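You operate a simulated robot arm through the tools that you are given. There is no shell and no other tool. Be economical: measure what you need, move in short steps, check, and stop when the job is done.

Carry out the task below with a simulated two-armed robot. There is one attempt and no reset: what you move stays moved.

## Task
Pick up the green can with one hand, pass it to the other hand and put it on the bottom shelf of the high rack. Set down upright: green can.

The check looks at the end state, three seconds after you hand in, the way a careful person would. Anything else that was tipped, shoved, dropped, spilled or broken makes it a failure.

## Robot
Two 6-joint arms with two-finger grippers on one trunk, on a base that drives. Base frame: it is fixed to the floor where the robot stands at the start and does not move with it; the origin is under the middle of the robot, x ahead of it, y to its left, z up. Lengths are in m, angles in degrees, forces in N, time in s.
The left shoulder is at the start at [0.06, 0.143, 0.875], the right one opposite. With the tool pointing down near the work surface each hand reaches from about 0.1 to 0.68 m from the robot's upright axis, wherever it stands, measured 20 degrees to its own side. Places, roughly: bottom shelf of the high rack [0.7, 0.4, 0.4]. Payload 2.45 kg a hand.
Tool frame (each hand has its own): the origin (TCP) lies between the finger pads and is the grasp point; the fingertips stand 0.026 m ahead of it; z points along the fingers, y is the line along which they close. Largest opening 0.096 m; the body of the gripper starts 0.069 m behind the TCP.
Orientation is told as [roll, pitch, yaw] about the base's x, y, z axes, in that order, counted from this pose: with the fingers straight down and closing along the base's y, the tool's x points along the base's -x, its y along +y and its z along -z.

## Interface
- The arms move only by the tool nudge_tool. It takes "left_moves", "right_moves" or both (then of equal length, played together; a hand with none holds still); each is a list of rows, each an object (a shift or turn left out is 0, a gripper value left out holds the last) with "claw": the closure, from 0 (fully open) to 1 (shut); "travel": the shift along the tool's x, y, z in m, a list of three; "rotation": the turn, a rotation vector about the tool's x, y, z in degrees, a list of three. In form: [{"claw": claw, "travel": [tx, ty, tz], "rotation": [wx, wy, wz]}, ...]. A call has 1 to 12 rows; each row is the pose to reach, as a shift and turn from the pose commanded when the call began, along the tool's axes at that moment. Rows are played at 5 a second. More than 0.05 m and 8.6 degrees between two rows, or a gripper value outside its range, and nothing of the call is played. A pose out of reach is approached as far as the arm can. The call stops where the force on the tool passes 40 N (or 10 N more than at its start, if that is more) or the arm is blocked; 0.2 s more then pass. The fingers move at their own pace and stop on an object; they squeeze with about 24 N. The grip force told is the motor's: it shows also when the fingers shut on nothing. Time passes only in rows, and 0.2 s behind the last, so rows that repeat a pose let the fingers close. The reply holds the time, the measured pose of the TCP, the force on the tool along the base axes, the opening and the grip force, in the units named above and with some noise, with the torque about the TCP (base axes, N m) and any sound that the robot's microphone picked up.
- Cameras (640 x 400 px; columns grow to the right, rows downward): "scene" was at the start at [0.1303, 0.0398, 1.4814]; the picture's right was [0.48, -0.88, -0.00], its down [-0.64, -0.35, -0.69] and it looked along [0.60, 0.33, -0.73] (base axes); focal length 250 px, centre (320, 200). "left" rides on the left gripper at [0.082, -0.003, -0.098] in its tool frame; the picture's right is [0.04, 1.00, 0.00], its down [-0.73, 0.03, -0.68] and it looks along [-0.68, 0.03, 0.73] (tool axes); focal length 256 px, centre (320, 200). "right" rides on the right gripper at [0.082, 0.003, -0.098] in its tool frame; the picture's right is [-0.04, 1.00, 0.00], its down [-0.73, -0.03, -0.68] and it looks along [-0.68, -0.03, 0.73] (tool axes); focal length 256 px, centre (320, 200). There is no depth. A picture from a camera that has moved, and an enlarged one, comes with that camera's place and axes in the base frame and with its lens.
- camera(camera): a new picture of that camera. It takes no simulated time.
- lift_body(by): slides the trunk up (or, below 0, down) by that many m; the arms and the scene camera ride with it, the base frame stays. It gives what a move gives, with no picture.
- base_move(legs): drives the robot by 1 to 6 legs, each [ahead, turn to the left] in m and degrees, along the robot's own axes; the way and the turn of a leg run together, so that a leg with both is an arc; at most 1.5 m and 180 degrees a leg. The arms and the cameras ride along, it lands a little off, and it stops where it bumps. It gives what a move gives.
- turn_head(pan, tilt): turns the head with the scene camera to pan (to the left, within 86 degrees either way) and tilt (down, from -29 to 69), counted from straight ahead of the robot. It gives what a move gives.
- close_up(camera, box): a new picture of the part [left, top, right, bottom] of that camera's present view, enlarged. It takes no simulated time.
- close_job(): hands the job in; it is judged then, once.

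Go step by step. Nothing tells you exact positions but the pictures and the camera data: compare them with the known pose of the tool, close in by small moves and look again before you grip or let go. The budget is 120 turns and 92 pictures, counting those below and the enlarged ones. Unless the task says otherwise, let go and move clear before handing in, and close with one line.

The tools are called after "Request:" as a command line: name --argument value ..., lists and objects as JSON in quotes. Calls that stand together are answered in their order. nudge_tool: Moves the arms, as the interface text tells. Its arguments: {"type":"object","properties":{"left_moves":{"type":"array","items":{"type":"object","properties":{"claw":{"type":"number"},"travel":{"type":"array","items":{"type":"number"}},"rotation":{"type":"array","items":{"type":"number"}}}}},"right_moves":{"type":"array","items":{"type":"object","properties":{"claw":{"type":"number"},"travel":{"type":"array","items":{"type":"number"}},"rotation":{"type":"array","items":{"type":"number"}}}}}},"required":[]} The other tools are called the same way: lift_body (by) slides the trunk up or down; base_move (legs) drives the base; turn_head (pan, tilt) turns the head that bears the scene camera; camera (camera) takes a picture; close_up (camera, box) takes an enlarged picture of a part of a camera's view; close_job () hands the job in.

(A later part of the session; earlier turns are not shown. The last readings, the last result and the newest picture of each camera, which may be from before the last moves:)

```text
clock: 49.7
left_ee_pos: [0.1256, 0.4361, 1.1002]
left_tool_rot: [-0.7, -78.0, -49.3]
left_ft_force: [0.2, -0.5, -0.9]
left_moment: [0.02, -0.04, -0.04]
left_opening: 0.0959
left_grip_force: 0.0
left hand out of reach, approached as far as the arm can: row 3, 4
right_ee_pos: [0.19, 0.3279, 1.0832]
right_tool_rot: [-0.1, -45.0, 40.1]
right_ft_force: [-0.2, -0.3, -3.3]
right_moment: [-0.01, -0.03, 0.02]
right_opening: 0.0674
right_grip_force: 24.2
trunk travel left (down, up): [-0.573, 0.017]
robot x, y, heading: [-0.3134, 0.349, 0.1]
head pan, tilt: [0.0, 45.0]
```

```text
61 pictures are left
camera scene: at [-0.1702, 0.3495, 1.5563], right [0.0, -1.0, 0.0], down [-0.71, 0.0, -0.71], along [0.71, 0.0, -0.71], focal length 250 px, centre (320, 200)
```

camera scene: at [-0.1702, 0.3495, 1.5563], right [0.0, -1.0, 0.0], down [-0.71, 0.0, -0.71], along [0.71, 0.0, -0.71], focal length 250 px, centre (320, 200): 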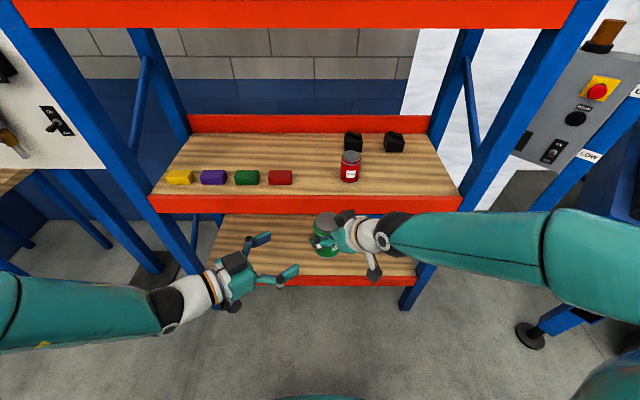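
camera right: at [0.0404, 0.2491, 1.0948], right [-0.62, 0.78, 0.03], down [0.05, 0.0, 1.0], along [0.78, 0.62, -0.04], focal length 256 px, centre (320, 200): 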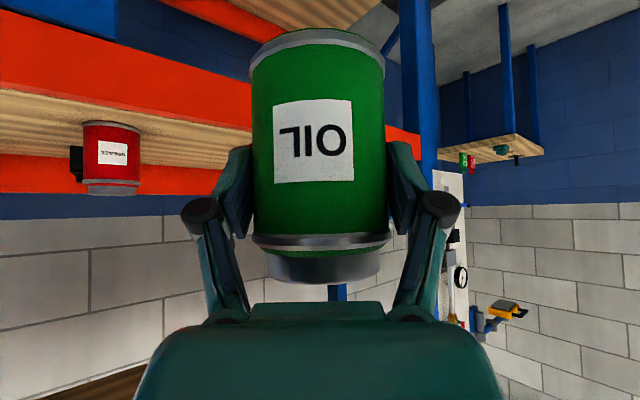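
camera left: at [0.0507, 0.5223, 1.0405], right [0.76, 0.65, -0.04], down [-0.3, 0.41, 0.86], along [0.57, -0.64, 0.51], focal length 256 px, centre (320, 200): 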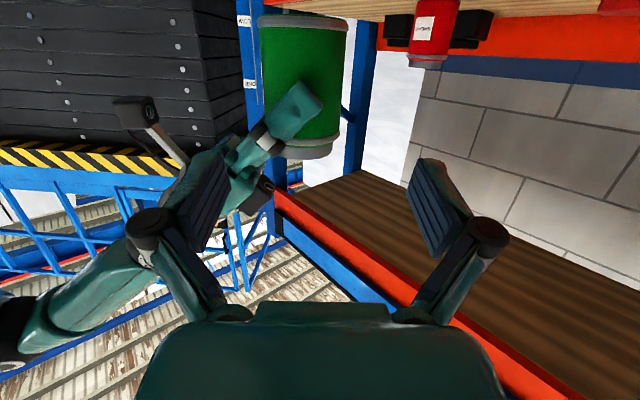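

The left hand is about 12 cm from its grasp pose. I'll advance halfway while aligning laterally and down, then check.

Request:
nudge_tool --left_moves '[{"travel": [0.009, -0.011, 0.02], "rotation": [0, 0, 0]}, {"travel": [0.019, -0.022, 0.045]}, {"travel": [0.019, -0.022, 0.045]}]'

Request:
camera --camera "left"

```text
clock: 50.5
left_ee_pos: [0.1265, 0.4211, 1.1088]
left_tool_rot: [-0.8, -77.9, -49.2]
left_ft_force: [0.0, -0.2, -0.3]
left_moment: [-0.04, -0.01, 0.0]
left_opening: 0.0962
left_grip_force: 0.1
left hand out of reach, approached as far as the arm can: row 1, 2, 3
right_ee_pos: [0.1908, 0.327, 1.0842]
right_tool_rot: [-0.1, -45.0, 40.0]
right_ft_force: [0.1, 1.3, -3.0]
right_moment: [0.0, 0.01, -0.03]
right_opening: 0.0675
right_grip_force: 24.3
trunk travel left (down, up): [-0.573, 0.017]
robot x, y, heading: [-0.313, 0.3478, 0.4]
head pan, tilt: [0.0, 45.0]
```

```text
60 pictures are left
camera left: at [0.0518, 0.5071, 1.0491], right [0.76, 0.65, -0.04], down [-0.3, 0.41, 0.86], along [0.57, -0.64, 0.51], focal length 256 px, centre (320, 200)
```

left: 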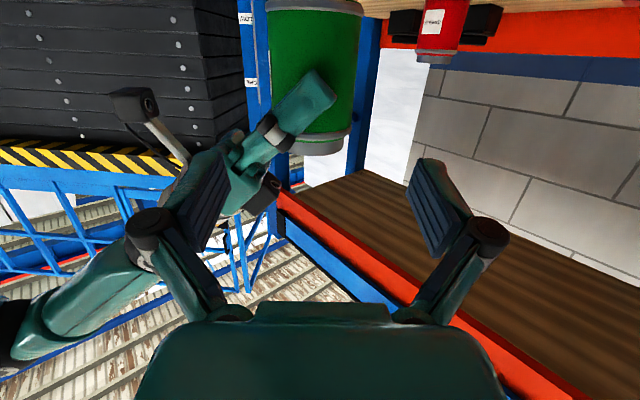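

The left arm's reach ends there, so I'll put the left hand back where it was comfortable and bring the can to it with the right hand.

Request:
nudge_tool --left_moves '[{"travel": [0.001, 0.03, -0.018]}, {"travel": [0.002, 0.06, -0.034]}, {"travel": [0.0037, 0.083, -0.047]}, {"travel": [0.0037, 0.083, -0.047]}, {"travel": [0.0037, 0.083, -0.047]}, {"travel": [0.0037, 0.083, -0.047]}]' --right_moves '[{"claw": 1}, {"claw": 1, "travel": [-0.03, 0.005, 0.007]}, {"claw": 1, "travel": [-0.06, 0.01, 0.014]}, {"claw": 1, "travel": [-0.09, 0.015, 0.02]}, {"claw": 1, "travel": [-0.108, 0.0195, 0.0244]}, {"claw": 1, "travel": [-0.108, 0.0195, 0.0244]}]'

Request:
camera --camera "left"

Request:
camera --camera "scene"

```text
clock: 51.9
left_ee_pos: [0.158, 0.5098, 1.1125]
left_tool_rot: [-0.1, -78.0, -49.9]
left_ft_force: [0.4, -0.2, 0.1]
left_moment: [0.01, 0.02, 0.02]
left_opening: 0.0961
left_grip_force: 0.0
right_ee_pos: [0.2505, 0.4006, 1.1421]
right_tool_rot: [-0.1, -45.0, 40.1]
right_ft_force: [-0.2, -1.7, -3.6]
right_moment: [-0.01, 0.02, -0.01]
right_opening: 0.0675
right_grip_force: 24.0
trunk travel left (down, up): [-0.573, 0.017]
robot x, y, heading: [-0.3111, 0.3494, 0.4]
head pan, tilt: [0.0, 45.0]
```

```text
59 pictures are left
camera left: at [0.0835, 0.5963, 1.0526], right [0.76, 0.65, -0.04], down [-0.31, 0.41, 0.86], along [0.57, -0.64, 0.51], focal length 256 px, centre (320, 200)
```

left: 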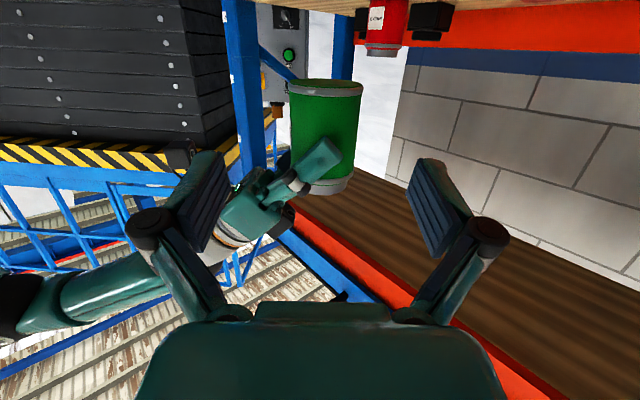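

```text
58 pictures are left
camera scene: at [-0.1704, 0.3489, 1.5563], right [0.0, -1.0, 0.0], down [-0.71, 0.0, -0.71], along [0.71, 0.0, -0.71], focal length 250 px, centre (320, 200)
```

scene: 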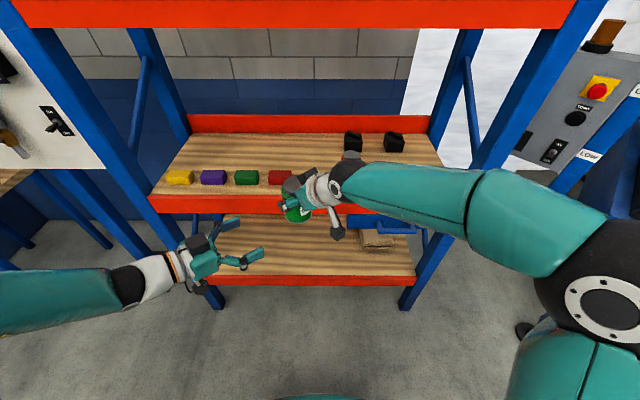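

Laterally centred, 14 cm apart. Sliding the can along the right tool's y axis straight into the left fingers, first 9 cm.

Request:
nudge_tool --right_moves '[{"claw": 1, "travel": [0, 0.025, 0]}, {"claw": 1, "travel": [0, 0.05, 0]}, {"claw": 1, "travel": [0, 0.07, 0]}, {"claw": 1, "travel": [0, 0.09, 0]}, {"claw": 1, "travel": [0, 0.09, 0]}]'

Request:
camera --camera "left"

Request:
close_up --camera "scene" --box '[160, 160, 360, 285]'

```text
clock: 53.1
left_ee_pos: [0.1573, 0.5111, 1.1123]
left_tool_rot: [-0.1, -77.9, -49.8]
left_ft_force: [0.0, -0.1, 0.4]
left_moment: [-0.03, 0.01, -0.02]
left_opening: 0.0958
left_grip_force: 0.0
right_ee_pos: [0.1941, 0.4686, 1.1424]
right_tool_rot: [0.0, -45.0, 40.2]
right_ft_force: [-0.8, 0.4, -3.4]
right_moment: [0.02, 0.02, 0.01]
right_opening: 0.0673
right_grip_force: 24.1
trunk travel left (down, up): [-0.573, 0.017]
robot x, y, heading: [-0.3129, 0.3468, -0.1]
head pan, tilt: [0.0, 45.0]
```

```text
57 pictures are left
camera left: at [0.0838, 0.5963, 1.0525], right [0.76, 0.65, -0.04], down [-0.31, 0.41, 0.86], along [0.57, -0.64, 0.51], focal length 256 px, centre (320, 200)
```

left: 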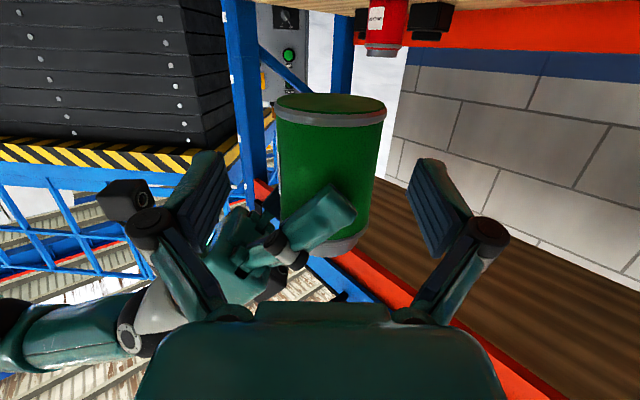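

```text
3.20 times, centred on (260, 222) of scene
camera zoom: at [-0.1699, 0.349, 1.5563], right [0.0, -1.0, 0.0], down [-0.71, 0.0, -0.71], along [0.71, 0.0, -0.71], focal length 799 px, centre (512, 128)
```

zoom: 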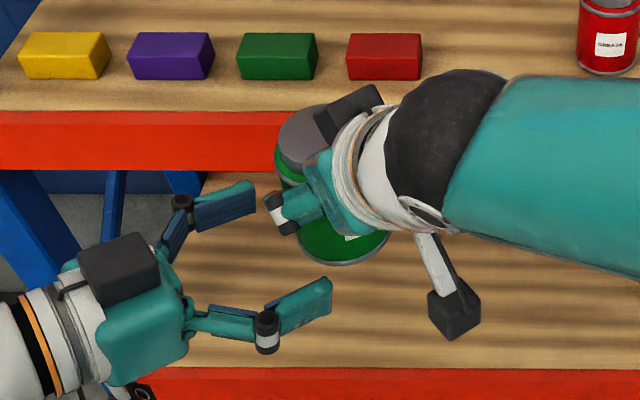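

Still well aligned with about 5.6 cm to go. Sliding the can in another 4.4 cm.

Request:
nudge_tool --right_moves '[{"claw": 1, "travel": [0, 0.015, 0]}, {"claw": 1, "travel": [0, 0.03, 0]}, {"claw": 1, "travel": [0, 0.044, 0]}, {"claw": 1, "travel": [0, 0.044, 0]}]'

Request:
camera --camera "left"

Request:
close_up --camera "scene" --box '[160, 160, 360, 285]'

```text
clock: 54.1
left_ee_pos: [0.1591, 0.5118, 1.1124]
left_tool_rot: [-0.2, -78.0, -49.9]
left_ft_force: [0.0, -0.2, 0.3]
left_moment: [0.0, 0.03, 0.02]
left_opening: 0.0961
left_grip_force: 0.0
right_ee_pos: [0.1653, 0.503, 1.1422]
right_tool_rot: [-0.1, -45.0, 40.1]
right_ft_force: [-0.7, -1.1, -3.9]
right_moment: [0.01, -0.01, -0.01]
right_opening: 0.0674
right_grip_force: 24.1
trunk travel left (down, up): [-0.573, 0.017]
robot x, y, heading: [-0.315, 0.3488, 0.1]
head pan, tilt: [0.0, 45.0]
```

```text
55 pictures are left
camera left: at [0.0837, 0.5964, 1.0525], right [0.76, 0.65, -0.04], down [-0.31, 0.41, 0.86], along [0.57, -0.64, 0.51], focal length 256 px, centre (320, 200)
```

left: 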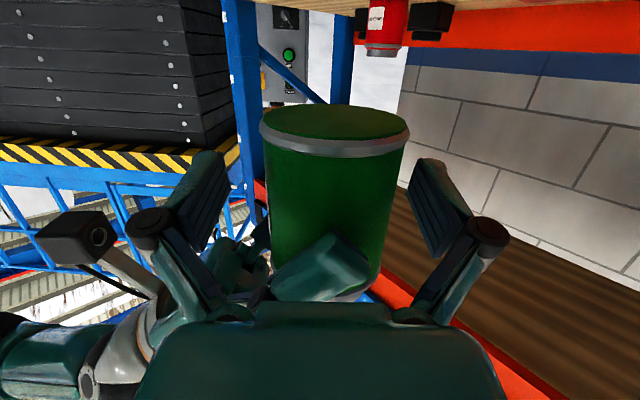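

```text
3.20 times, centred on (260, 222) of scene
camera zoom: at [-0.1701, 0.349, 1.5563], right [0.0, -1.0, 0.0], down [-0.71, 0.0, -0.71], along [0.71, 0.0, -0.71], focal length 799 px, centre (512, 128)
```

zoom: 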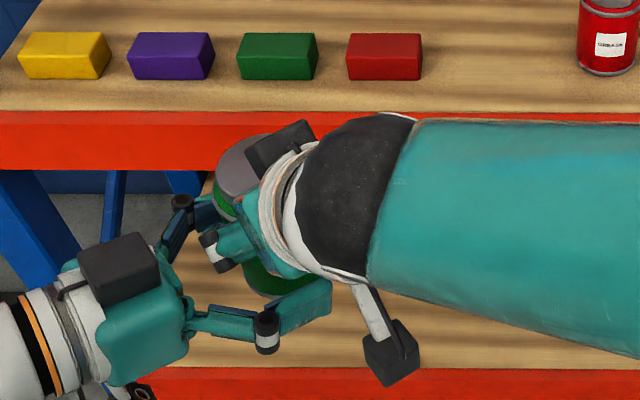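

The can is between the left fingers and nothing collides. Closing the left hand while the right keeps holding.

Request:
nudge_tool --left_moves '[{"claw": 0.2}, {"claw": 1}, {"claw": 1}, {"claw": 1}, {"claw": 1}]'

Request:
camera --camera "left"

```text
clock: 55.3
left_ee_pos: [0.1581, 0.5103, 1.1129]
left_tool_rot: [0.0, -77.9, -49.9]
left_ft_force: [6.2, 18.1, 0.0]
left_moment: [-0.13, 0.09, 0.43]
left_opening: 0.0671
left_grip_force: 23.7
right_ee_pos: [0.1641, 0.5025, 1.1421]
right_tool_rot: [-0.2, -45.0, 40.1]
right_ft_force: [-6.1, -17.9, -1.6]
right_moment: [-0.41, 0.1, -0.3]
right_opening: 0.0674
right_grip_force: 24.2
trunk travel left (down, up): [-0.573, 0.017]
robot x, y, heading: [-0.315, 0.3448, 0.2]
head pan, tilt: [0.0, 45.0]
```

```text
53 pictures are left
camera left: at [0.0837, 0.5969, 1.0526], right [0.76, 0.65, -0.04], down [-0.31, 0.41, 0.86], along [0.57, -0.64, 0.51], focal length 256 px, centre (320, 200)
```

left: 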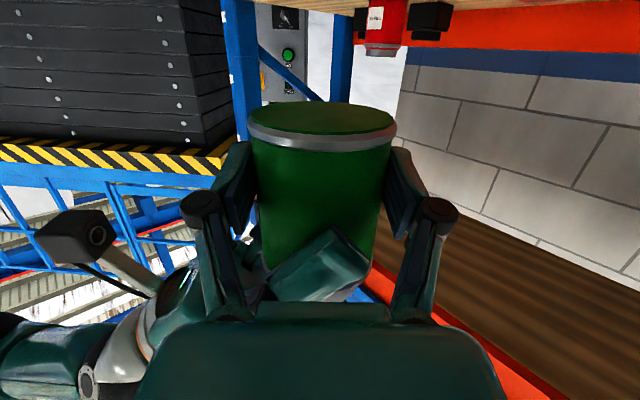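

Both hands hold it, with some internal strain. I'll ease the right hand by about a millimetre, then open it only partly and check.

Request:
nudge_tool --left_moves '[{"claw": 1}, {"claw": 1}, {"claw": 1}, {"claw": 1}]' --right_moves '[{"claw": 1, "travel": [0.0008, -0.0008, -0.0008]}, {"claw": 0.15, "travel": [0.0008, -0.0008, -0.0008]}, {"claw": 0.15, "travel": [0.0008, -0.0008, -0.0008]}, {"claw": 0.15, "travel": [0.0008, -0.0008, -0.0008]}]'

Request:
camera --camera "left"

Request:
camera --camera "right"

```text
clock: 56.3
left_ee_pos: [0.1569, 0.5121, 1.1118]
left_tool_rot: [-0.2, -78.1, -49.9]
left_ft_force: [-0.2, 0.2, -0.8]
left_moment: [0.04, 0.0, -0.03]
left_opening: 0.0671
left_grip_force: 24.1
right_ee_pos: [0.164, 0.5034, 1.1421]
right_tool_rot: [-0.1, -45.0, 40.1]
right_ft_force: [0.3, 0.9, 0.4]
right_moment: [0.02, -0.04, -0.03]
right_opening: 0.0816
right_grip_force: 0.2
trunk travel left (down, up): [-0.573, 0.017]
robot x, y, heading: [-0.3096, 0.3462, 0.1]
head pan, tilt: [0.0, 45.0]
```

```text
52 pictures are left
camera left: at [0.0834, 0.5964, 1.0524], right [0.76, 0.65, -0.04], down [-0.31, 0.41, 0.86], along [0.57, -0.64, 0.51], focal length 256 px, centre (320, 200)
```

left: 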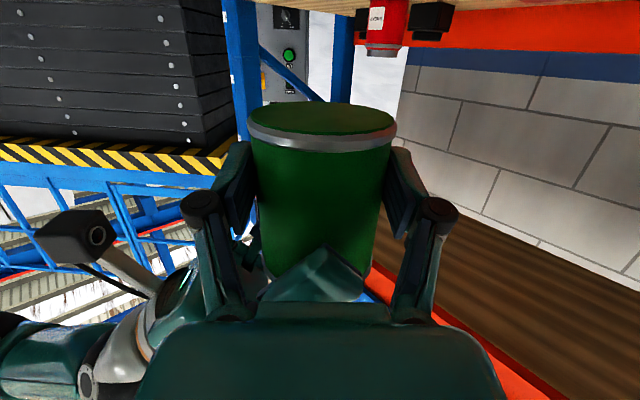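

```text
51 pictures are left
camera right: at [0.0645, 0.4253, 1.1536], right [-0.62, 0.78, 0.03], down [0.05, 0.0, 1.0], along [0.78, 0.62, -0.04], focal length 256 px, centre (320, 200)
```

right: 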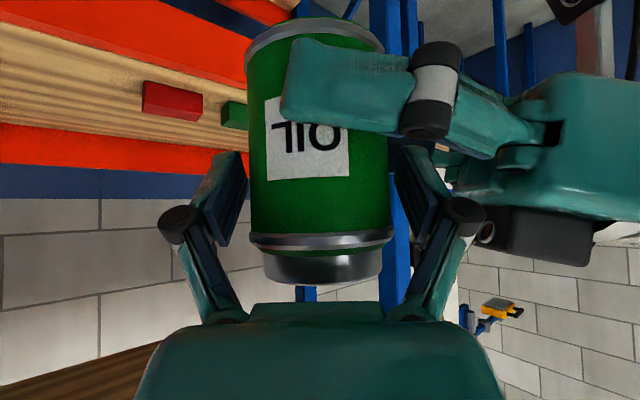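

The left hand has the can alone now, held upright. Withdrawing the right hand along its axis.

Request:
nudge_tool --right_moves '[{"travel": [0, -0.003, -0.015]}, {"travel": [0, -0.003, -0.035]}, {"travel": [0, -0.003, -0.06]}, {"travel": [0, -0.02, -0.09]}, {"travel": [0, -0.05, -0.12]}, {"travel": [0, -0.09, -0.14]}, {"travel": [0, -0.12, -0.14]}, {"travel": [0, -0.12, -0.14]}]'

Request:
camera --camera "scene"

```text
clock: 58.1
left_ee_pos: [0.1578, 0.511, 1.1121]
left_tool_rot: [0.0, -78.1, -49.9]
left_ft_force: [0.1, 0.0, 0.1]
left_moment: [0.07, 0.05, 0.0]
left_opening: 0.067
left_grip_force: 23.3
right_ee_pos: [0.1621, 0.3461, 1.243]
right_tool_rot: [-0.1, -45.0, 40.2]
right_ft_force: [-0.5, -0.6, 0.9]
right_moment: [-0.01, 0.02, 0.01]
right_opening: 0.0817
right_grip_force: 0.1
trunk travel left (down, up): [-0.573, 0.017]
robot x, y, heading: [-0.3123, 0.3478, 0.3]
head pan, tilt: [0.0, 45.0]
```

```text
50 pictures are left
camera scene: at [-0.1709, 0.3494, 1.5564], right [0.0, -1.0, 0.0], down [-0.71, 0.0, -0.71], along [0.71, 0.0, -0.71], focal length 250 px, centre (320, 200)
```

scene: 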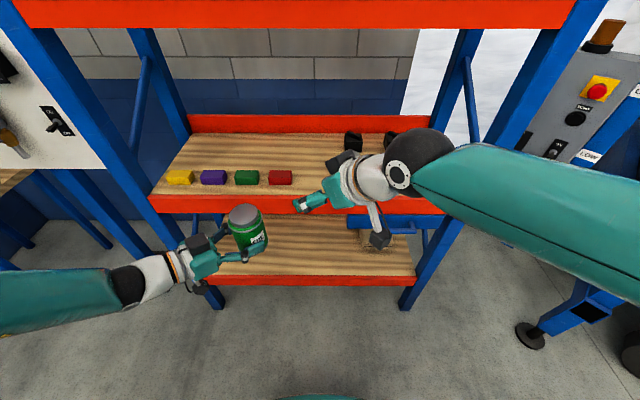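

The handover worked. The bottom shelf surface looks to be about z 0.40 with its front edge near x 0.44. Next I'll turn the left hand to point straight ahead and tuck the right hand back.

Request:
nudge_tool --left_moves '[{"claw": 1, "travel": [0, 0.008, -0.001], "rotation": [-7, 0, -1.5]}, {"claw": 1, "travel": [0, 0.016, -0.002], "rotation": [-14, 0, -3]}, {"claw": 1, "travel": [0, 0.024, -0.003], "rotation": [-21, 0, -4.5]}, {"claw": 1, "travel": [0, 0.032, -0.004], "rotation": [-28, 0, -6]}, {"claw": 1, "travel": [0, 0.04, -0.005], "rotation": [-35, 0, -7.5]}, {"claw": 1, "travel": [0, 0.048, -0.005], "rotation": [-42, 0, -9]}, {"claw": 1, "travel": [0.001, 0.056, -0.005], "rotation": [-48.9, 0, -10.4]}, {"claw": 1, "travel": [0.001, 0.056, -0.005], "rotation": [-48.9, 0, -10.4]}]' --right_moves '[{"travel": [0.02, -0.015, -0.02]}, {"travel": [0.04, -0.03, -0.04]}, {"travel": [0.06, -0.045, -0.06]}, {"travel": [0.08, -0.06, -0.08]}, {"travel": [0.1, -0.075, -0.1]}, {"travel": [0.12, -0.09, -0.12]}, {"travel": [0.134, -0.102, -0.134]}, {"travel": [0.134, -0.102, -0.134]}]'

Request:
camera --camera "scene"

Request:
camera --camera "left"

```text
clock: 59.9
left_ee_pos: [0.146, 0.6313, 1.1715]
left_tool_rot: [-4.6, -77.5, -3.3]
left_ft_force: [0.1, 0.0, -3.1]
left_moment: [0.01, 0.01, 0.03]
left_opening: 0.0668
left_grip_force: 24.5
left hand out of reach, approached as far as the arm can: row 3, 4, 5, 6, 7, 8
right_ee_pos: [0.0855, 0.1486, 1.2395]
right_tool_rot: [-0.1, -44.9, 40.1]
right_ft_force: [1.5, 1.2, 0.4]
right_moment: [0.0, 0.0, 0.01]
right_opening: 0.0816
right_grip_force: 0.1
trunk travel left (down, up): [-0.573, 0.017]
robot x, y, heading: [-0.3086, 0.3458, 0.1]
head pan, tilt: [0.0, 45.0]
```

```text
49 pictures are left
camera scene: at [-0.1704, 0.3494, 1.5563], right [0.0, -1.0, 0.0], down [-0.71, 0.0, -0.71], along [0.71, 0.0, -0.71], focal length 250 px, centre (320, 200)
```

scene: 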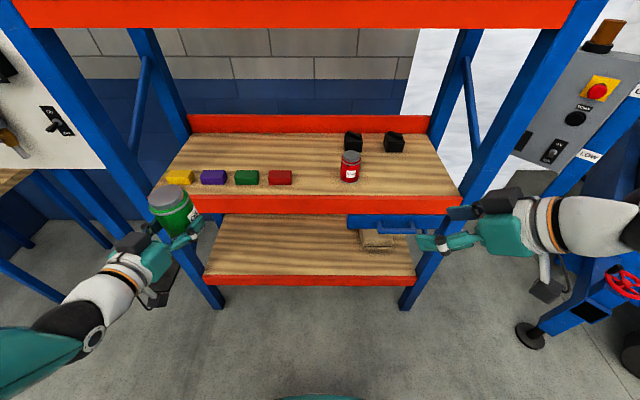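

```text
48 pictures are left
camera left: at [0.0341, 0.644, 1.1123], right [0.13, 0.99, -0.06], down [-0.49, 0.11, 0.86], along [0.86, -0.08, 0.5], focal length 256 px, centre (320, 200)
```

left: 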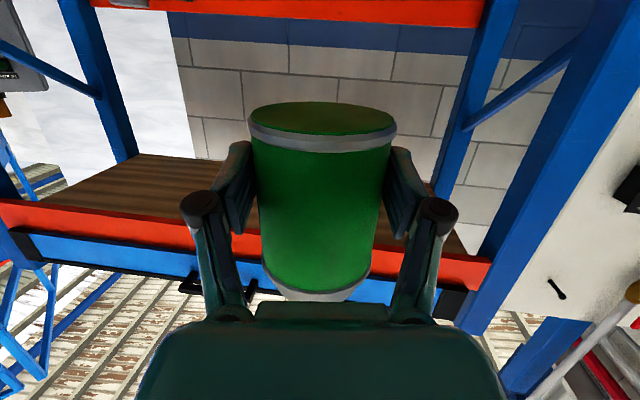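

The left hand ended a little high and tilted because it is near its inner reach limit. I'll move it further forward and straighten it.

Request:
nudge_tool --left_moves '[{"claw": 1, "travel": [0.008, -0.014, 0.025], "rotation": [-2, 0, -0.2]}, {"claw": 1, "travel": [0.016, -0.028, 0.05], "rotation": [-4, 0, -0.4]}, {"claw": 1, "travel": [0.024, -0.042, 0.075], "rotation": [-6, 0, -0.6]}, {"claw": 1, "travel": [0.038, -0.066, 0.11], "rotation": [-7.8, -0.5, -0.7]}, {"claw": 1, "travel": [0.038, -0.066, 0.11], "rotation": [-7.8, -0.5, -0.7]}]'

```text
clock: 61.1
left_ee_pos: [0.1309, 0.6755, 1.1804]
left_tool_rot: [-0.9, -77.8, 0.6]
left_ft_force: [-0.3, 0.1, -3.7]
left_moment: [0.03, 0.04, 0.01]
left_opening: 0.0666
left_grip_force: 22.9
left hand out of reach, approached as far as the arm can: row 1, 2, 3, 4, 5
right_ee_pos: [0.0852, 0.1481, 1.2393]
right_tool_rot: [-0.1, -45.1, 40.1]
right_ft_force: [0.3, 0.1, 0.4]
right_moment: [0.03, -0.02, 0.04]
right_opening: 0.0816
right_grip_force: 0.1
trunk travel left (down, up): [-0.573, 0.017]
robot x, y, heading: [-0.311, 0.3456, 0.1]
head pan, tilt: [0.0, 45.0]
```

The horizontal hand pointing forward is near a wrist limit. I'll test whether going straight ahead from here is feasible.

Request:
nudge_tool --left_moves '[{"claw": 1, "travel": [-0.005, 0, 0.025]}, {"claw": 1, "travel": [-0.01, 0, 0.05]}, {"claw": 1, "travel": [-0.016, 0, 0.075]}, {"claw": 1, "travel": [-0.016, 0, 0.075]}]'

Request:
turn_head --pan 60 --tilt 45

Request:
camera --camera "scene"

```text
clock: 62.1
left_ee_pos: [0.2022, 0.6966, 1.1875]
left_tool_rot: [-1.5, -77.8, 0.9]
left_ft_force: [-0.5, -0.4, -3.5]
left_moment: [-0.01, 0.06, 0.01]
left_opening: 0.0668
left_grip_force: 24.1
left hand out of reach, approached as far as the arm can: row 1, 2, 3, 4
right_ee_pos: [0.083, 0.1496, 1.2403]
right_tool_rot: [-0.2, -44.9, 40.1]
right_ft_force: [-0.2, 0.5, 0.1]
right_moment: [-0.03, -0.01, -0.03]
right_opening: 0.0815
right_grip_force: 0.1
trunk travel left (down, up): [-0.573, 0.017]
robot x, y, heading: [-0.3139, 0.347, 0.2]
head pan, tilt: [0.0, 45.0]
```

```text
clock: 63.4
left_ee_pos: [0.2026, 0.6986, 1.188]
left_tool_rot: [-1.4, -77.8, 0.9]
left_ft_force: [0.2, -0.4, -2.6]
left_moment: [0.01, 0.02, -0.02]
left_opening: 0.0672
left_grip_force: 24.4
right_ee_pos: [0.0847, 0.1484, 1.2394]
right_tool_rot: [-0.1, -45.0, 40.2]
right_ft_force: [0.1, 0.4, -0.1]
right_moment: [0.03, 0.0, 0.01]
right_opening: 0.0811
right_grip_force: 0.1
trunk travel left (down, up): [-0.573, 0.017]
robot x, y, heading: [-0.3116, 0.3436, 0.3]
head pan, tilt: [60.0, 45.0]
```

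```text
47 pictures are left
camera scene: at [-0.2115, 0.4196, 1.5563], right [0.87, -0.5, 0.0], down [-0.35, -0.61, -0.71], along [0.35, 0.61, -0.71], focal length 250 px, centre (320, 200)
```

scene: 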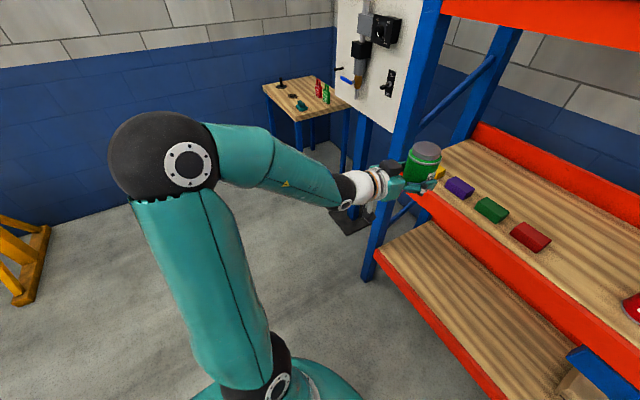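

The wrist limit keeps the hand from bending left past the forearm line; slightly right-pointing yaws are fine. I'll yaw the hand about 15° right and test lowering it relative to the shoulder.

Request:
nudge_tool --left_moves '[{"claw": 1, "travel": [0.0, 0, 0.0], "rotation": [6, 0, 2.5]}, {"claw": 1, "travel": [0.02, 0, 0.004], "rotation": [13.5, 0, 4]}, {"claw": 1, "travel": [0.05, 0, 0.01], "rotation": [14, 0, 4]}, {"claw": 1, "travel": [0.08, 0, 0.016], "rotation": [14, 0, 4]}, {"claw": 1, "travel": [0.11, 0, 0.023], "rotation": [14, 0, 4]}, {"claw": 1, "travel": [0.147, 0, 0.031], "rotation": [14, 0, 4]}, {"claw": 1, "travel": [0.147, 0, 0.031], "rotation": [14, 0, 4]}]'

Request:
camera --camera "scene"

```text
clock: 65.0
left_ee_pos: [0.2052, 0.7133, 1.0493]
left_tool_rot: [3.4, -77.7, -18.2]
left_ft_force: [0.1, -0.4, -2.2]
left_moment: [0.0, 0.1, 0.03]
left_opening: 0.067
left_grip_force: 24.1
left hand out of reach, approached as far as the arm can: row 6, 7
right_ee_pos: [0.0848, 0.1491, 1.2389]
right_tool_rot: [-0.1, -45.0, 40.1]
right_ft_force: [-0.1, -0.5, 0.3]
right_moment: [0.0, -0.03, 0.01]
right_opening: 0.0817
right_grip_force: 0.0
trunk travel left (down, up): [-0.573, 0.017]
robot x, y, heading: [-0.3122, 0.3494, 0.3]
head pan, tilt: [60.0, 45.0]
```

```text
46 pictures are left
camera scene: at [-0.2119, 0.4189, 1.5564], right [0.87, -0.5, 0.0], down [-0.35, -0.61, -0.71], along [0.35, 0.61, -0.71], focal length 250 px, centre (320, 200)
```

scene: 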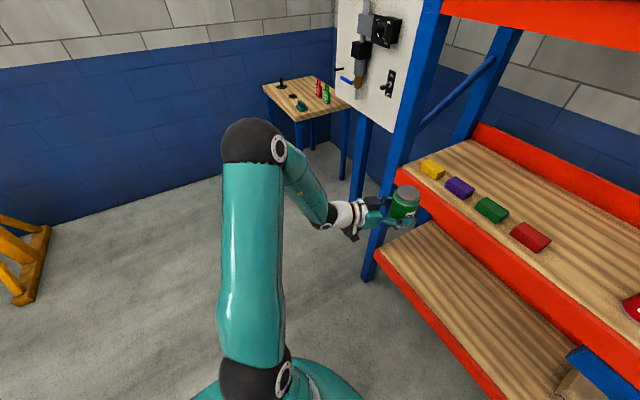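

The lower hand works with about 18° of rightward yaw, and I can place at that angle. The robot needs to stand about 0.2 m further right so the can lands mid-shelf; I'll do it by turning left, reversing and turning back.

Request:
base_move --legs '[[0, 20], [0, 20], [-0.31, 0], [0, -20], [0, -20]]'

Request:
turn_head --pan 15 --tilt 40

Request:
camera --camera "scene"

```text
clock: 71.9
left_ee_pos: [-0.0301, 0.5159, 1.0524]
left_tool_rot: [0.0, -77.3, -15.4]
left_ft_force: [-0.1, 0.7, -2.8]
left_moment: [0.01, 0.04, 0.02]
left_opening: 0.0669
left_grip_force: 24.0
right_ee_pos: [-0.1519, -0.0516, 1.2399]
right_tool_rot: [-0.2, -45.0, 40.2]
right_ft_force: [-0.2, 0.6, -0.2]
right_moment: [0.01, 0.01, 0.0]
right_opening: 0.0816
right_grip_force: 0.0
trunk travel left (down, up): [-0.573, 0.017]
robot x, y, heading: [-0.5488, 0.1623, 0.4]
head pan, tilt: [60.0, 45.0]
```

```text
clock: 73.1
left_ee_pos: [-0.0305, 0.5175, 1.0521]
left_tool_rot: [0.0, -77.3, -15.3]
left_ft_force: [-0.6, -0.2, -3.4]
left_moment: [0.01, 0.06, -0.02]
left_opening: 0.0669
left_grip_force: 23.4
right_ee_pos: [-0.1525, -0.0512, 1.2416]
right_tool_rot: [-0.2, -45.0, 40.2]
right_ft_force: [0.0, -0.2, 0.1]
right_moment: [-0.01, -0.02, 0.02]
right_opening: 0.0816
right_grip_force: 0.0
trunk travel left (down, up): [-0.573, 0.017]
robot x, y, heading: [-0.5456, 0.1633, 0.4]
head pan, tilt: [15.0, 40.0]
```

```text
45 pictures are left
camera scene: at [-0.4073, 0.1882, 1.5636], right [0.27, -0.96, 0.0], down [-0.62, -0.17, -0.77], along [0.74, 0.2, -0.64], focal length 250 px, centre (320, 200)
```

scene: 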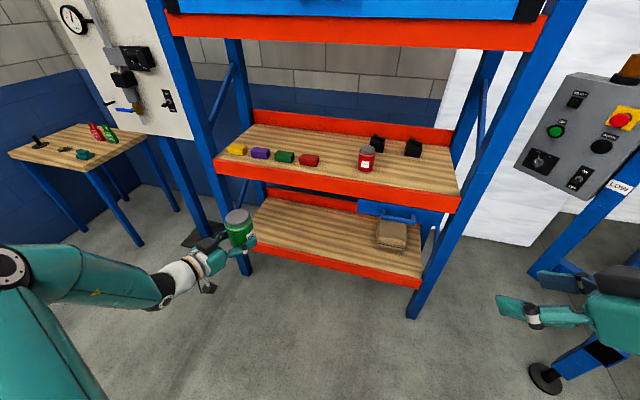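

The can now lines up with the free part of the bottom shelf at y ≈ 0.52. Lowering the trunk.

Request:
lift_body --by -0.3

Request:
lift_body --by -0.26

Request:
turn_head --pan 20 --tilt 20

Request:
camera --camera "scene"

```text
clock: 76.1
left_ee_pos: [-0.0315, 0.516, 0.7511]
left_tool_rot: [-0.1, -77.3, -15.2]
left_ft_force: [-0.3, 0.1, -3.5]
left_moment: [-0.01, 0.02, 0.0]
left_opening: 0.067
left_grip_force: 24.1
right_ee_pos: [-0.1526, -0.0502, 0.9396]
right_tool_rot: [-0.1, -45.1, 40.1]
right_ft_force: [0.8, -0.7, -0.5]
right_moment: [-0.01, -0.01, 0.0]
right_opening: 0.0816
right_grip_force: 0.1
trunk travel left (down, up): [-0.273, 0.317]
robot x, y, heading: [-0.5503, 0.166, 0.6]
head pan, tilt: [15.0, 40.0]
```

```text
clock: 78.7
left_ee_pos: [-0.0313, 0.5164, 0.491]
left_tool_rot: [-0.1, -77.3, -15.3]
left_ft_force: [-1.0, -0.4, -3.2]
left_moment: [0.0, 0.05, 0.02]
left_opening: 0.0669
left_grip_force: 24.2
right_ee_pos: [-0.1529, -0.0507, 0.6795]
right_tool_rot: [-0.1, -45.0, 40.2]
right_ft_force: [0.1, 0.1, 0.1]
right_moment: [0.01, -0.01, 0.0]
right_opening: 0.0815
right_grip_force: 0.0
trunk travel left (down, up): [-0.013, 0.577]
robot x, y, heading: [-0.5512, 0.1637, 0.3]
head pan, tilt: [15.0, 40.0]
```

```text
clock: 79.6
left_ee_pos: [-0.0311, 0.5173, 0.4927]
left_tool_rot: [-0.2, -77.3, -15.4]
left_ft_force: [0.1, 0.2, -3.0]
left_moment: [0.02, 0.05, -0.02]
left_opening: 0.067
left_grip_force: 24.6
right_ee_pos: [-0.1515, -0.0518, 0.6806]
right_tool_rot: [-0.1, -45.0, 40.2]
right_ft_force: [0.1, -0.1, 0.2]
right_moment: [0.0, 0.01, -0.02]
right_opening: 0.0818
right_grip_force: 0.1
trunk travel left (down, up): [-0.013, 0.577]
robot x, y, heading: [-0.5477, 0.1662, 0.5]
head pan, tilt: [20.0, 20.0]
```

```text
44 pictures are left
camera scene: at [-0.4023, 0.1979, 1.0349], right [0.35, -0.94, 0.0], down [-0.32, -0.12, -0.94], along [0.88, 0.33, -0.34], focal length 250 px, centre (320, 200)
```

scene: 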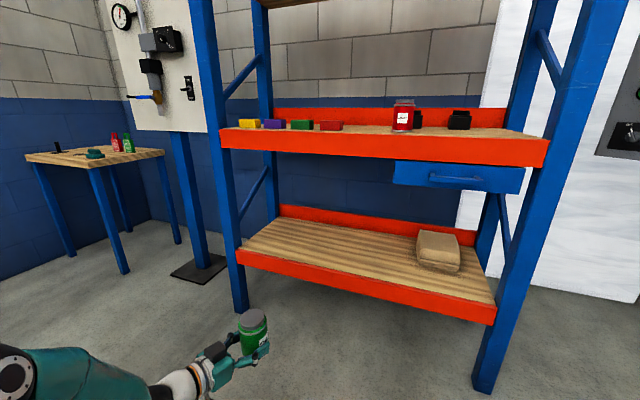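

The bay is clear: only a carton at the right and a drawer hanging from the shelf above it. The can's underside is at about 0.466, a few cm above the bottom shelf. I'll tuck the right hand back a bit more, then drive in part-way.

Request:
nudge_tool --right_moves '[{"travel": [0.015, 0.017, -0.015]}, {"travel": [0.03, 0.034, -0.03]}, {"travel": [0.043, 0.051, -0.043]}, {"travel": [0.043, 0.051, -0.043]}]'

Request:
base_move --legs '[[0.36, 0]]'

Request:
camera --camera "scene"

Request:
camera --camera "left"

```text
clock: 80.6
left_ee_pos: [-0.031, 0.5175, 0.4918]
left_tool_rot: [-0.2, -77.3, -15.4]
left_ft_force: [-1.3, 0.2, -2.9]
left_moment: [0.01, 0.03, 0.02]
left_opening: 0.067
left_grip_force: 23.7
right_ee_pos: [-0.2336, -0.0511, 0.6791]
right_tool_rot: [-0.1, -44.9, 40.1]
right_ft_force: [-1.0, 0.1, 0.4]
right_moment: [0.01, 0.01, 0.02]
right_opening: 0.0814
right_grip_force: 0.0
trunk travel left (down, up): [-0.013, 0.577]
robot x, y, heading: [-0.5485, 0.1627, 0.6]
head pan, tilt: [20.0, 20.0]
```

```text
clock: 82.9
left_ee_pos: [0.3343, 0.51, 0.4931]
left_tool_rot: [-0.1, -77.3, -16.0]
left_ft_force: [0.1, 0.5, -3.2]
left_moment: [0.03, 0.06, 0.01]
left_opening: 0.0671
left_grip_force: 24.0
right_ee_pos: [0.1235, -0.0548, 0.6787]
right_tool_rot: [-0.1, -45.0, 39.6]
right_ft_force: [-0.3, -0.6, -0.3]
right_moment: [-0.02, 0.02, -0.03]
right_opening: 0.0816
right_grip_force: 0.0
trunk travel left (down, up): [-0.013, 0.577]
robot x, y, heading: [-0.1872, 0.1642, -0.3]
head pan, tilt: [20.0, 20.0]
```

```text
43 pictures are left
camera scene: at [-0.0416, 0.1966, 1.035], right [0.33, -0.94, 0.0], down [-0.32, -0.11, -0.94], along [0.89, 0.31, -0.34], focal length 250 px, centre (320, 200)
```

scene: 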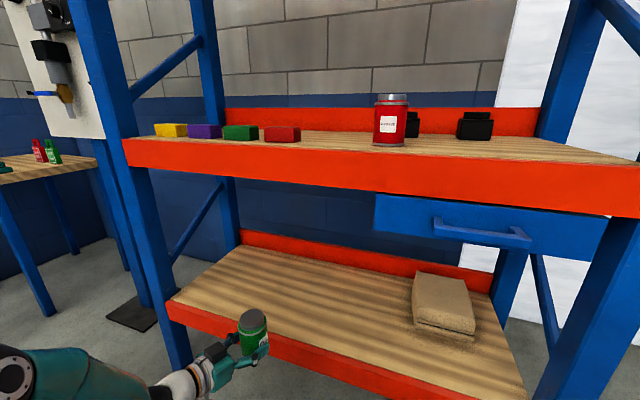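

```text
42 pictures are left
camera left: at [0.224, 0.5401, 0.4339], right [0.27, 0.96, -0.04], down [-0.47, 0.17, 0.86], along [0.84, -0.21, 0.5], focal length 256 px, centre (320, 200)
```

left: 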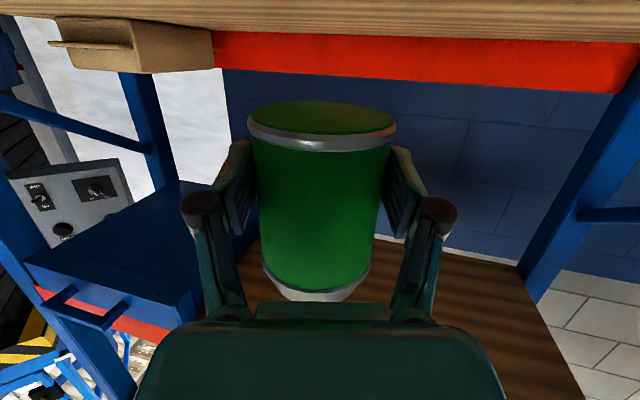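

Combining views, the shelf surface is near z 0.415 and its front edge near x 0.445. I'll drive the can in a further 16 cm so it sits a few cm behind the edge, then look.

Request:
base_move --legs '[[0.1, 0], [0.06, 0]]'

Request:
turn_head --pan 35 --tilt 40

Request:
camera --camera "scene"

Request:
camera --camera "left"

```text
clock: 84.6
left_ee_pos: [0.4933, 0.5101, 0.4921]
left_tool_rot: [-0.1, -77.4, -16.1]
left_ft_force: [0.0, -1.2, -2.9]
left_moment: [0.07, 0.05, 0.0]
left_opening: 0.067
left_grip_force: 24.4
right_ee_pos: [0.2866, -0.0558, 0.6799]
right_tool_rot: [-0.2, -45.1, 39.7]
right_ft_force: [0.4, 0.0, -0.8]
right_moment: [-0.04, 0.02, -0.01]
right_opening: 0.0818
right_grip_force: 0.0
trunk travel left (down, up): [-0.013, 0.577]
robot x, y, heading: [-0.0295, 0.1611, -0.4]
head pan, tilt: [20.0, 20.0]
```

```text
clock: 85.5
left_ee_pos: [0.4944, 0.5111, 0.4929]
left_tool_rot: [-0.2, -77.3, -16.0]
left_ft_force: [0.3, -0.3, -3.7]
left_moment: [0.0, 0.01, 0.01]
left_opening: 0.0669
left_grip_force: 24.2
right_ee_pos: [0.2878, -0.0546, 0.6792]
right_tool_rot: [-0.1, -45.0, 39.4]
right_ft_force: [1.0, -0.4, 0.3]
right_moment: [-0.02, -0.01, 0.0]
right_opening: 0.0816
right_grip_force: 0.2
trunk travel left (down, up): [-0.013, 0.577]
robot x, y, heading: [-0.029, 0.164, -0.3]
head pan, tilt: [35.0, 40.0]
```

```text
41 pictures are left
camera scene: at [0.1022, 0.2127, 1.0037], right [0.57, -0.82, 0.0], down [-0.53, -0.36, -0.77], along [0.63, 0.44, -0.64], focal length 250 px, centre (320, 200)
```

scene: 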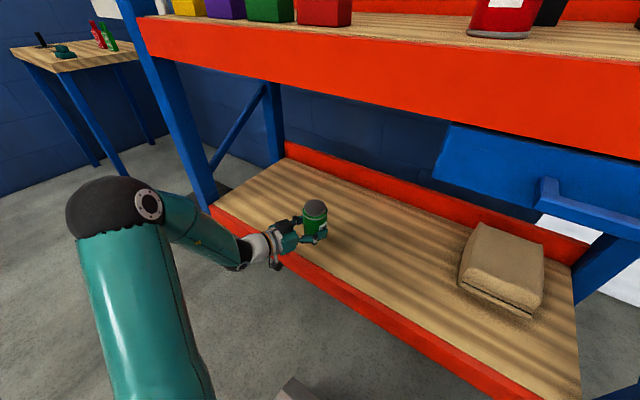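

```text
40 pictures are left
camera left: at [0.3851, 0.5395, 0.4348], right [0.27, 0.96, -0.04], down [-0.47, 0.17, 0.87], along [0.84, -0.21, 0.5], focal length 256 px, centre (320, 200)
```

left: 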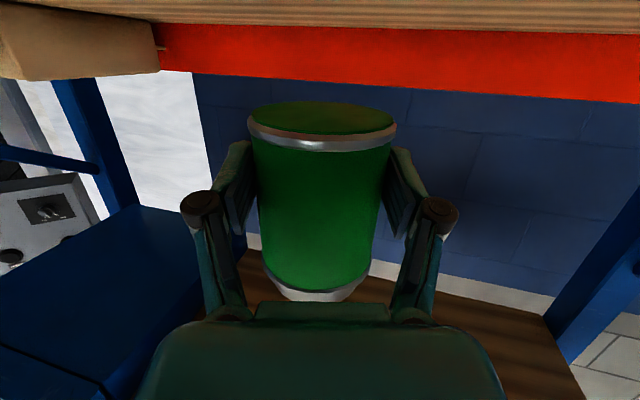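

Request:
close_up --camera "scene" --box '[200, 170, 400, 295]'

```text
3.20 times, centred on (300, 232) of scene
camera zoom: at [0.1022, 0.2127, 1.0037], right [0.57, -0.82, 0.0], down [-0.53, -0.36, -0.77], along [0.63, 0.44, -0.64], focal length 799 px, centre (384, 96)
```

zoom: 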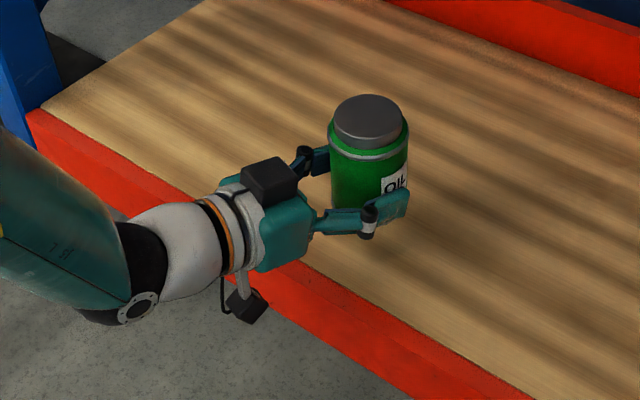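

The can is fully over the shelf with about 3 cm to the edge, and the hand camera stays in front of the edge. Lowering slowly.

Request:
nudge_tool --left_moves '[{"claw": 1, "travel": [0.0098, 0, 0.0021]}, {"claw": 1, "travel": [0.0196, 0, 0.0042]}, {"claw": 1, "travel": [0.0293, 0, 0.0062]}, {"claw": 1, "travel": [0.0293, 0, 0.0062]}]'

```text
clock: 86.5
left_ee_pos: [0.4985, 0.5215, 0.474]
left_tool_rot: [-1.3, -77.0, -15.0]
left_ft_force: [0.0, -0.2, -2.2]
left_moment: [0.01, 0.04, 0.01]
left_opening: 0.0671
left_grip_force: 23.6
left hand out of reach, approached as far as the arm can: row 1, 2, 3, 4
right_ee_pos: [0.2858, -0.0553, 0.6804]
right_tool_rot: [0.0, -45.0, 39.4]
right_ft_force: [-0.2, 0.5, 0.5]
right_moment: [0.0, 0.01, -0.01]
right_opening: 0.0814
right_grip_force: 0.1
trunk travel left (down, up): [-0.013, 0.577]
robot x, y, heading: [-0.0279, 0.1652, -0.4]
head pan, tilt: [35.0, 40.0]
```

Reach limits the descent again; a bit more rightward yaw should free it. Yawing 12° about the can while lowering another 3 cm.

Request:
nudge_tool --left_moves '[{"claw": 1, "travel": [0.001, -0.005, -0.003], "rotation": [6, -0.5, 1.3]}, {"claw": 1, "travel": [0.005, -0.01, -0.004], "rotation": [11.7, -1, 2.7]}, {"claw": 1, "travel": [0.013, -0.0117, -0.002], "rotation": [11.7, -1, 2.7]}, {"claw": 1, "travel": [0.0215, -0.0117, 0.0], "rotation": [11.7, -1, 2.7]}, {"claw": 1, "travel": [0.0215, -0.0117, 0.0], "rotation": [11.7, -1, 2.7]}]'

Request:
close_up --camera "scene" --box '[200, 170, 400, 295]'

```text
clock: 87.7
left_ee_pos: [0.4915, 0.5129, 0.454]
left_tool_rot: [0.7, -78.3, -28.8]
left_ft_force: [-0.4, -0.7, -4.2]
left_moment: [0.0, 0.03, 0.02]
left_opening: 0.0672
left_grip_force: 23.5
right_ee_pos: [0.2868, -0.0567, 0.6801]
right_tool_rot: [-0.1, -45.1, 39.5]
right_ft_force: [0.0, -0.5, 0.2]
right_moment: [0.01, 0.01, 0.03]
right_opening: 0.0813
right_grip_force: 0.1
trunk travel left (down, up): [-0.013, 0.577]
robot x, y, heading: [-0.0276, 0.1621, -0.3]
head pan, tilt: [35.0, 40.0]
```

```text
3.20 times, centred on (300, 232) of scene
camera zoom: at [0.1021, 0.2128, 1.0036], right [0.57, -0.82, 0.0], down [-0.53, -0.37, -0.77], along [0.63, 0.44, -0.64], focal length 799 px, centre (384, 96)
```

zoom: 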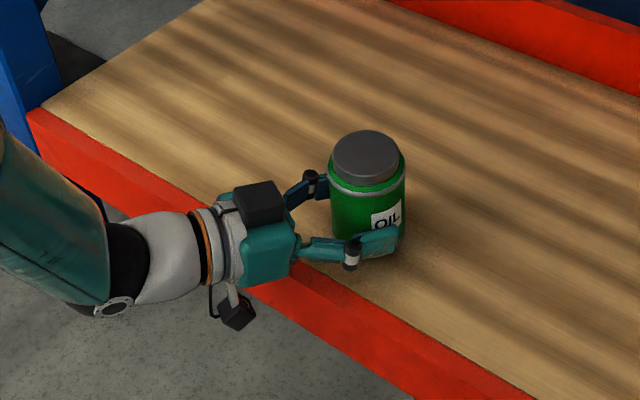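

Upright and about 1 cm above the shelf. Descending in millimetre steps while watching the force.

Request:
nudge_tool --left_moves '[{"claw": 1, "travel": [0.003, 0, 0.0006]}, {"claw": 1, "travel": [0.006, 0, 0.0012]}, {"claw": 1, "travel": [0.009, 0, 0.0018]}, {"claw": 1, "travel": [0.009, 0, 0.0018]}]'

```text
clock: 88.7
left_ee_pos: [0.4916, 0.5124, 0.4452]
left_tool_rot: [0.7, -78.3, -28.8]
left_ft_force: [-0.5, 0.1, -3.5]
left_moment: [0.02, 0.05, 0.0]
left_opening: 0.067
left_grip_force: 24.2
right_ee_pos: [0.2867, -0.0549, 0.6798]
right_tool_rot: [-0.1, -45.1, 39.5]
right_ft_force: [0.1, 0.7, -0.2]
right_moment: [0.02, 0.02, 0.0]
right_opening: 0.0818
right_grip_force: 0.1
trunk travel left (down, up): [-0.013, 0.577]
robot x, y, heading: [-0.0264, 0.1617, -0.3]
head pan, tilt: [35.0, 40.0]
```

Request:
nudge_tool --left_moves '[{"claw": 1, "travel": [0.002, 0, 0.0004]}, {"claw": 1, "travel": [0.004, 0, 0.0008]}, {"claw": 1, "travel": [0.006, 0, 0.0012]}, {"claw": 1, "travel": [0.006, 0, 0.0012]}]'

Request:
close_up --camera "scene" --box '[240, 180, 370, 260]'

Request:
camera --camera "left"

```text
clock: 89.7
left_ee_pos: [0.4919, 0.5111, 0.4377]
left_tool_rot: [0.6, -78.3, -28.6]
left_ft_force: [0.4, -0.3, -2.3]
left_moment: [-0.01, 0.05, 0.01]
left_opening: 0.067
left_grip_force: 24.1
right_ee_pos: [0.2865, -0.0555, 0.6805]
right_tool_rot: [-0.2, -45.0, 39.6]
right_ft_force: [-0.2, -0.2, 0.1]
right_moment: [-0.02, -0.01, 0.0]
right_opening: 0.0814
right_grip_force: 0.0
trunk travel left (down, up): [-0.013, 0.577]
robot x, y, heading: [-0.0279, 0.1643, -0.3]
head pan, tilt: [35.0, 40.0]
```

```text
4.92 times, centred on (305, 220) of scene
camera zoom: at [0.1021, 0.2128, 1.0036], right [0.57, -0.82, 0.0], down [-0.53, -0.37, -0.77], along [0.63, 0.44, -0.64], focal length 1230 px, centre (394, 102)
```

zoom: 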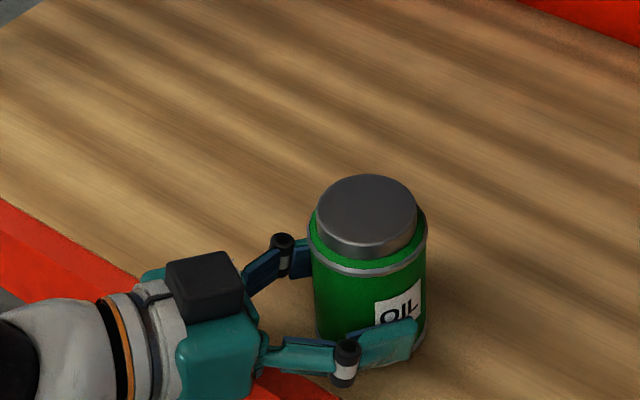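

```text
36 pictures are left
camera left: at [0.3914, 0.5632, 0.3777], right [0.46, 0.89, -0.04], down [-0.44, 0.27, 0.86], along [0.77, -0.38, 0.52], focal length 256 px, centre (320, 200)
```

left: 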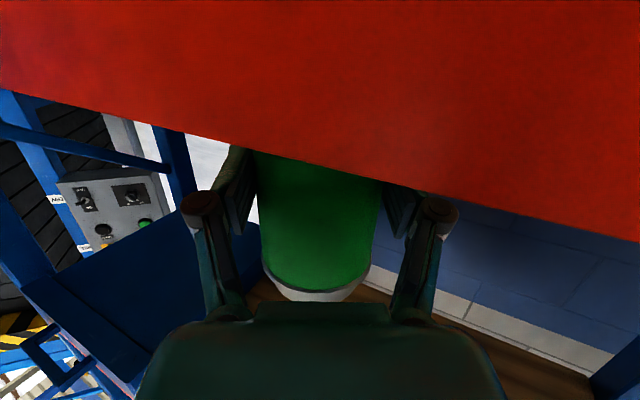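

The left camera now looks at the shelf's front face; the surface is near z 0.40, about 1 cm lower. Continuing slowly.

Request:
nudge_tool --left_moves '[{"claw": 1, "travel": [0.002, 0, 0.0004]}, {"claw": 1, "travel": [0.004, 0, 0.0008]}, {"claw": 1, "travel": [0.006, 0, 0.0012]}, {"claw": 1, "travel": [0.006, 0, 0.0012]}]'

```text
clock: 90.7
left_ee_pos: [0.4909, 0.5118, 0.433]
left_tool_rot: [1.1, -78.4, -29.2]
left_ft_force: [-1.5, -0.7, 4.3]
left_moment: [-0.01, 0.26, 0.0]
left_opening: 0.067
left_grip_force: 24.4
right_ee_pos: [0.2867, -0.0556, 0.6801]
right_tool_rot: [-0.2, -45.0, 39.7]
right_ft_force: [-0.4, 0.9, 0.0]
right_moment: [0.02, 0.0, 0.0]
right_opening: 0.0814
right_grip_force: 0.0
trunk travel left (down, up): [-0.013, 0.577]
robot x, y, heading: [-0.0251, 0.1619, -0.2]
head pan, tilt: [35.0, 40.0]
```

Contact with the shelf: the force reversed to about +4 N. Opening the left hand.

Request:
nudge_tool --left_moves '[{"claw": 0.25}, {"claw": 0.1}, {"claw": 0}, {"claw": 0}]'

Request:
close_up --camera "scene" --box '[240, 180, 370, 260]'

Request:
camera --camera "left"

```text
clock: 91.7
left_ee_pos: [0.4914, 0.5115, 0.4313]
left_tool_rot: [0.7, -78.3, -28.9]
left_ft_force: [-0.3, -0.1, -0.3]
left_moment: [0.01, 0.02, -0.01]
left_opening: 0.0961
left_grip_force: 0.1
right_ee_pos: [0.2865, -0.0554, 0.6791]
right_tool_rot: [-0.1, -44.9, 39.6]
right_ft_force: [0.1, -0.4, -0.4]
right_moment: [0.01, 0.02, 0.02]
right_opening: 0.0816
right_grip_force: 0.0
trunk travel left (down, up): [-0.013, 0.577]
robot x, y, heading: [-0.0274, 0.1638, -0.2]
head pan, tilt: [35.0, 40.0]
```

```text
4.92 times, centred on (305, 220) of scene
camera zoom: at [0.1019, 0.2126, 1.0036], right [0.57, -0.82, 0.0], down [-0.53, -0.37, -0.77], along [0.63, 0.44, -0.64], focal length 1230 px, centre (394, 102)
```

zoom: 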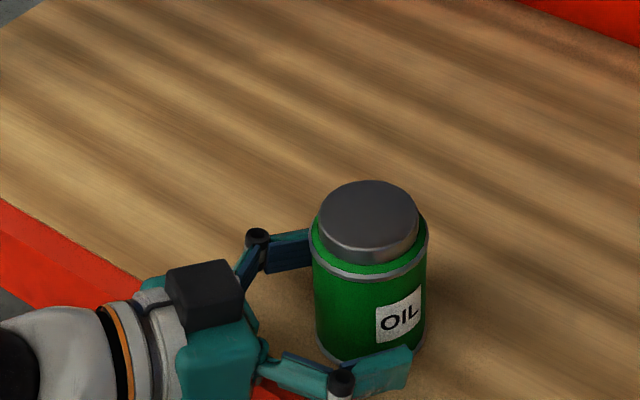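

```text
34 pictures are left
camera left: at [0.3908, 0.5636, 0.3718], right [0.46, 0.89, -0.04], down [-0.44, 0.27, 0.86], along [0.77, -0.38, 0.52], focal length 256 px, centre (320, 200)
```

left: 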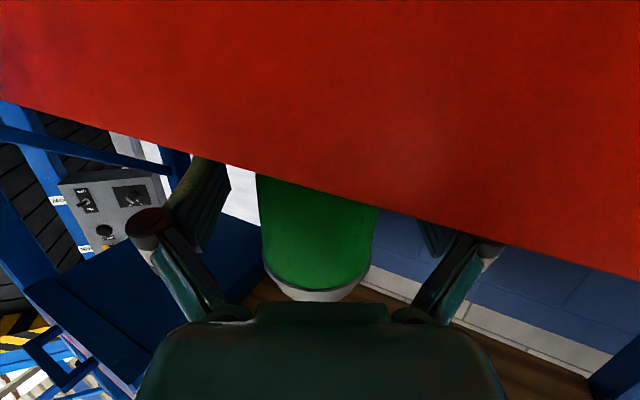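

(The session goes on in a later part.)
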